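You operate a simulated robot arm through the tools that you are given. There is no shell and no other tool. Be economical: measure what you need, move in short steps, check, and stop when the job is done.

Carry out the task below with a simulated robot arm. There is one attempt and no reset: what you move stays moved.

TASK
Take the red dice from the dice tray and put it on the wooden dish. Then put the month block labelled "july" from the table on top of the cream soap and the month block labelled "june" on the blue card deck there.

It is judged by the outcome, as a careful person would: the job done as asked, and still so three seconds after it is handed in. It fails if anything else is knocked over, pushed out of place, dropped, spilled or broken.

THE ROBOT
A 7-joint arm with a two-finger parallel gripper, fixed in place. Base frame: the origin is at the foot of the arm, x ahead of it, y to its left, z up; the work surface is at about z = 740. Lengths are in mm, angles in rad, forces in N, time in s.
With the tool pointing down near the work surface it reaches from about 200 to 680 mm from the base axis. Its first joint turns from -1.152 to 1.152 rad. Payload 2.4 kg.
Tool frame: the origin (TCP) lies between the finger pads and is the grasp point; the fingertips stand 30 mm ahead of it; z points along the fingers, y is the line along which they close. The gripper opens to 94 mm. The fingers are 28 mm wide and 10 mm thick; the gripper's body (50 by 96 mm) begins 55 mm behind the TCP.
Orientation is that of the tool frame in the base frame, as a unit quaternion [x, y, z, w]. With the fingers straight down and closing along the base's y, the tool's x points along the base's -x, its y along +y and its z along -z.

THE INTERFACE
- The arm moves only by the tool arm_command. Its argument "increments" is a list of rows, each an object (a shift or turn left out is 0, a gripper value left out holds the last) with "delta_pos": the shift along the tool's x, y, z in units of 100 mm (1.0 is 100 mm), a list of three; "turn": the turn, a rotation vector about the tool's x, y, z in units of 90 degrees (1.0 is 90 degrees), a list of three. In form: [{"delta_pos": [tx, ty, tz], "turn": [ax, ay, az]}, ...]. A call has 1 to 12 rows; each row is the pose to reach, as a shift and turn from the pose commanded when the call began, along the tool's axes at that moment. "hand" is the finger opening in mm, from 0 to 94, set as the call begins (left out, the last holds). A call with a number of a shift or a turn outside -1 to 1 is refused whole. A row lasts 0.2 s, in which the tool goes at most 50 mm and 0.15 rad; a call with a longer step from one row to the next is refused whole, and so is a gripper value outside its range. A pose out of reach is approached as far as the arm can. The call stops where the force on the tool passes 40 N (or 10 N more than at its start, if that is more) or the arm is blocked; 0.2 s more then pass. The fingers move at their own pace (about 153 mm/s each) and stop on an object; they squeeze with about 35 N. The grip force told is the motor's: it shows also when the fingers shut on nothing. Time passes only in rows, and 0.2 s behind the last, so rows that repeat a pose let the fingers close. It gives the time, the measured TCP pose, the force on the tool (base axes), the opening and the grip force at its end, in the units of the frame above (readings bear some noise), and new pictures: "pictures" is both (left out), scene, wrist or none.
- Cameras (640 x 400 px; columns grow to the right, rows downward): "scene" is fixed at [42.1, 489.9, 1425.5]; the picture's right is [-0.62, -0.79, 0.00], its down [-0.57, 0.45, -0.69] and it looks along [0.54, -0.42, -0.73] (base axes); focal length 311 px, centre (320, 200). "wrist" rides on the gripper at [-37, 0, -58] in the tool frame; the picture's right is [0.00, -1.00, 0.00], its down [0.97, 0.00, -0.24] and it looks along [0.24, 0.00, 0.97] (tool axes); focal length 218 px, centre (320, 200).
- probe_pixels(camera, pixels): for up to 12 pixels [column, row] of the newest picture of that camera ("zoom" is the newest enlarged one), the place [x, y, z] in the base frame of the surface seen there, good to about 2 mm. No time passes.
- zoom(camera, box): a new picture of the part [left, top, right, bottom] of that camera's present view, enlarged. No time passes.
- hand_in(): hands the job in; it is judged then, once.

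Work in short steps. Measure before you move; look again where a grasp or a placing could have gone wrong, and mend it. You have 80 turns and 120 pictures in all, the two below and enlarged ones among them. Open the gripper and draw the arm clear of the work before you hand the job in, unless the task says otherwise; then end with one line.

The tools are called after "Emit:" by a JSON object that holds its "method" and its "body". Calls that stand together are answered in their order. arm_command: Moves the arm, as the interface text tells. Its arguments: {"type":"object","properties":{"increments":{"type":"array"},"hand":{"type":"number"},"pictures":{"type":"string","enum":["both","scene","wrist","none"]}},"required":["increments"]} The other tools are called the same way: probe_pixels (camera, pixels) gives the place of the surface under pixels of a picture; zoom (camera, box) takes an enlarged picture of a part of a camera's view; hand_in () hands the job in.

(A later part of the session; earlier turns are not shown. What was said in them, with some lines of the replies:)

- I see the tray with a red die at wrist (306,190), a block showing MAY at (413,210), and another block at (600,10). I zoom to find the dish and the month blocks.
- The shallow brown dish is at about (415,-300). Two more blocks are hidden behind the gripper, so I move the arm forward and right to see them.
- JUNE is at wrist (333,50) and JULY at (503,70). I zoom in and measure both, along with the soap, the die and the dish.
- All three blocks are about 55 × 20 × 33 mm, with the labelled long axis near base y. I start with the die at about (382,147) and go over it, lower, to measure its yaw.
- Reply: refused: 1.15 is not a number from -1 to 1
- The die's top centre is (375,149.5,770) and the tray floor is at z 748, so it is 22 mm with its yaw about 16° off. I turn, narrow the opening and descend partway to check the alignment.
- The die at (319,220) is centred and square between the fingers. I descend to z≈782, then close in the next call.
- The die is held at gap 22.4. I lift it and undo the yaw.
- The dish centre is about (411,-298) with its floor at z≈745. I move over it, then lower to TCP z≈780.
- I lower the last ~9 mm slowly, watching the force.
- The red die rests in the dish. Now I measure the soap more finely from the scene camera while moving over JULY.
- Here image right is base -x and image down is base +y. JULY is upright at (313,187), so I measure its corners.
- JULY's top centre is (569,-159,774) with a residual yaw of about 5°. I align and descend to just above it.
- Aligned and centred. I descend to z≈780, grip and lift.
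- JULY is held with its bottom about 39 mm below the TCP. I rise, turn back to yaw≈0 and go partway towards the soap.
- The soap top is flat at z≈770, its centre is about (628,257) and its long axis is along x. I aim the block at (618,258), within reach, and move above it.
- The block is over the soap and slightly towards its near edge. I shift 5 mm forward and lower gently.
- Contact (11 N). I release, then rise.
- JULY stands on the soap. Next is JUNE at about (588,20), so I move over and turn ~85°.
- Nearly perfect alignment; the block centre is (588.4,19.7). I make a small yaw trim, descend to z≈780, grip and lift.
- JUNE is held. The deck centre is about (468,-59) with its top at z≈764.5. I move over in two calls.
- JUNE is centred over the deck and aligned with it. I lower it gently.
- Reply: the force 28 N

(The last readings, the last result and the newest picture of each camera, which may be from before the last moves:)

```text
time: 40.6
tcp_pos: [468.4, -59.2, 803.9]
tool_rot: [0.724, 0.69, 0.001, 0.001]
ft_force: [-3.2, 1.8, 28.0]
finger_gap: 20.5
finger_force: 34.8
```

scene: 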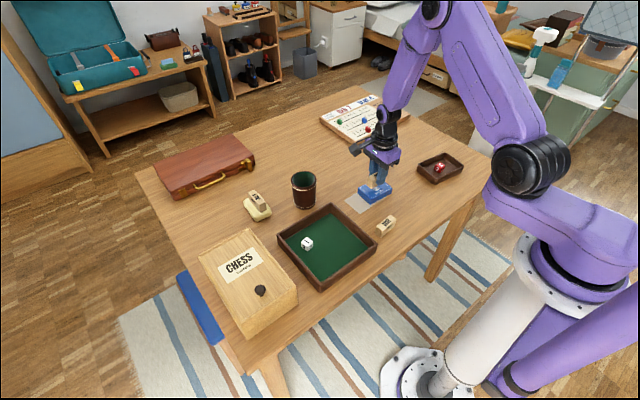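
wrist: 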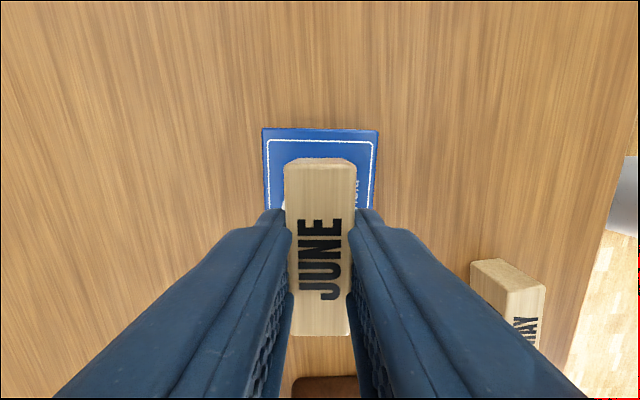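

Firm contact (28 N). I back off about 1 mm, release and rise.

Emit:
{"method": "arm_command", "body": {"increments": [{"delta_pos": [0, 0, -0.01]}, {"delta_pos": [0, 0, -0.012]}], "pictures": "none"}}

Emit:
{"method": "arm_command", "body": {"increments": [{}, {}], "hand": 40, "pictures": "none"}}

Emit:
{"method": "arm_command", "body": {"increments": [{"delta_pos": [0, 0, -0.2]}, {"delta_pos": [0, 0, -0.6]}, {"delta_pos": [0, 0, -1.0]}, {"delta_pos": [0, 0.4, -1.0]}, {"delta_pos": [0, 0.8, -1.0]}]}}

```text
time: 41.2
tcp_pos: [469.8, -59.8, 802.3]
tool_rot: [0.724, 0.69, 0.0, 0.0]
ft_force: [3.2, 0.8, 8.4]
finger_gap: 20.6
finger_force: 35.3
```

```text
time: 41.8
tcp_pos: [468.9, -58.6, 804.2]
tool_rot: [0.723, 0.691, 0.001, 0.0]
ft_force: [-0.7, 0.1, 0.1]
finger_gap: 39.8
finger_force: 0.1
```

```text
time: 43.0
tcp_pos: [549.0, -63.1, 903.8]
tool_rot: [0.724, 0.69, -0.001, -0.001]
ft_force: [0.2, -0.3, 0.1]
finger_gap: 40.2
finger_force: 0.1
```

scene: 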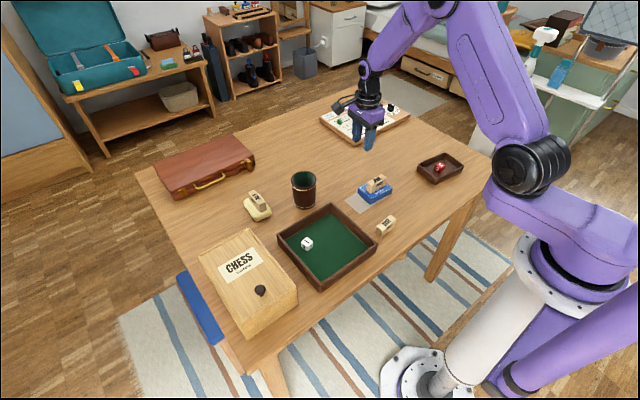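
wrist: 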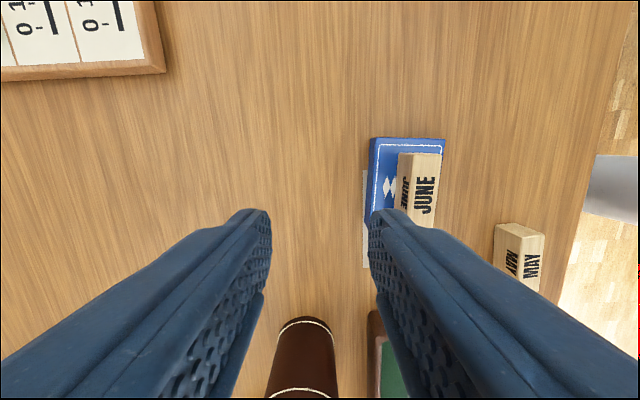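

Everything looks in place. I open the gripper, rise a bit more and take a last check of the scene.

Emit:
{"method": "arm_command", "body": {"increments": [{"delta_pos": [0, 0, -0.3]}, {"delta_pos": [0, 0, -0.5]}, {"delta_pos": [0, 0, -0.5]}], "hand": 90, "pictures": "none"}}

Emit:
{"method": "zoom", "body": {"camera": "scene", "box": [230, 135, 470, 285]}}

```text
time: 43.8
tcp_pos: [549.3, -64.0, 953.2]
tool_rot: [0.724, 0.69, 0.0, 0.0]
ft_force: [0.0, -0.9, 0.2]
finger_gap: 90.1
finger_force: 0.1
```

```text
2.67 times, centred on (350, 210) of scene
```

zoom: 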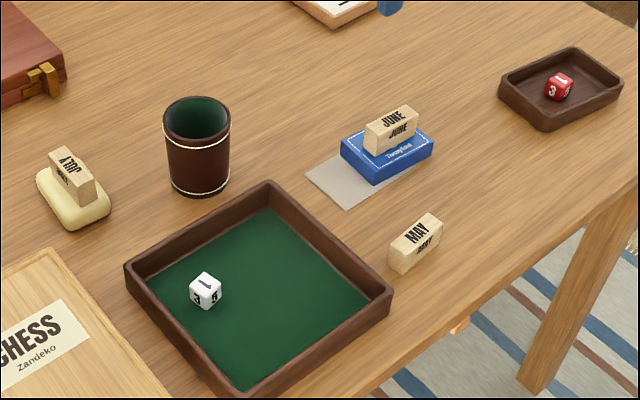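

The zoomed scene shows all three objects in place and nothing else disturbed, so I hand in.

Emit:
{"method": "hand_in", "body": {}}

```text
The job is handed in.
```

The red die is on the wooden dish, the "july" block is on the cream soap and the "june" block is on the blue card deck; the job is handed in.
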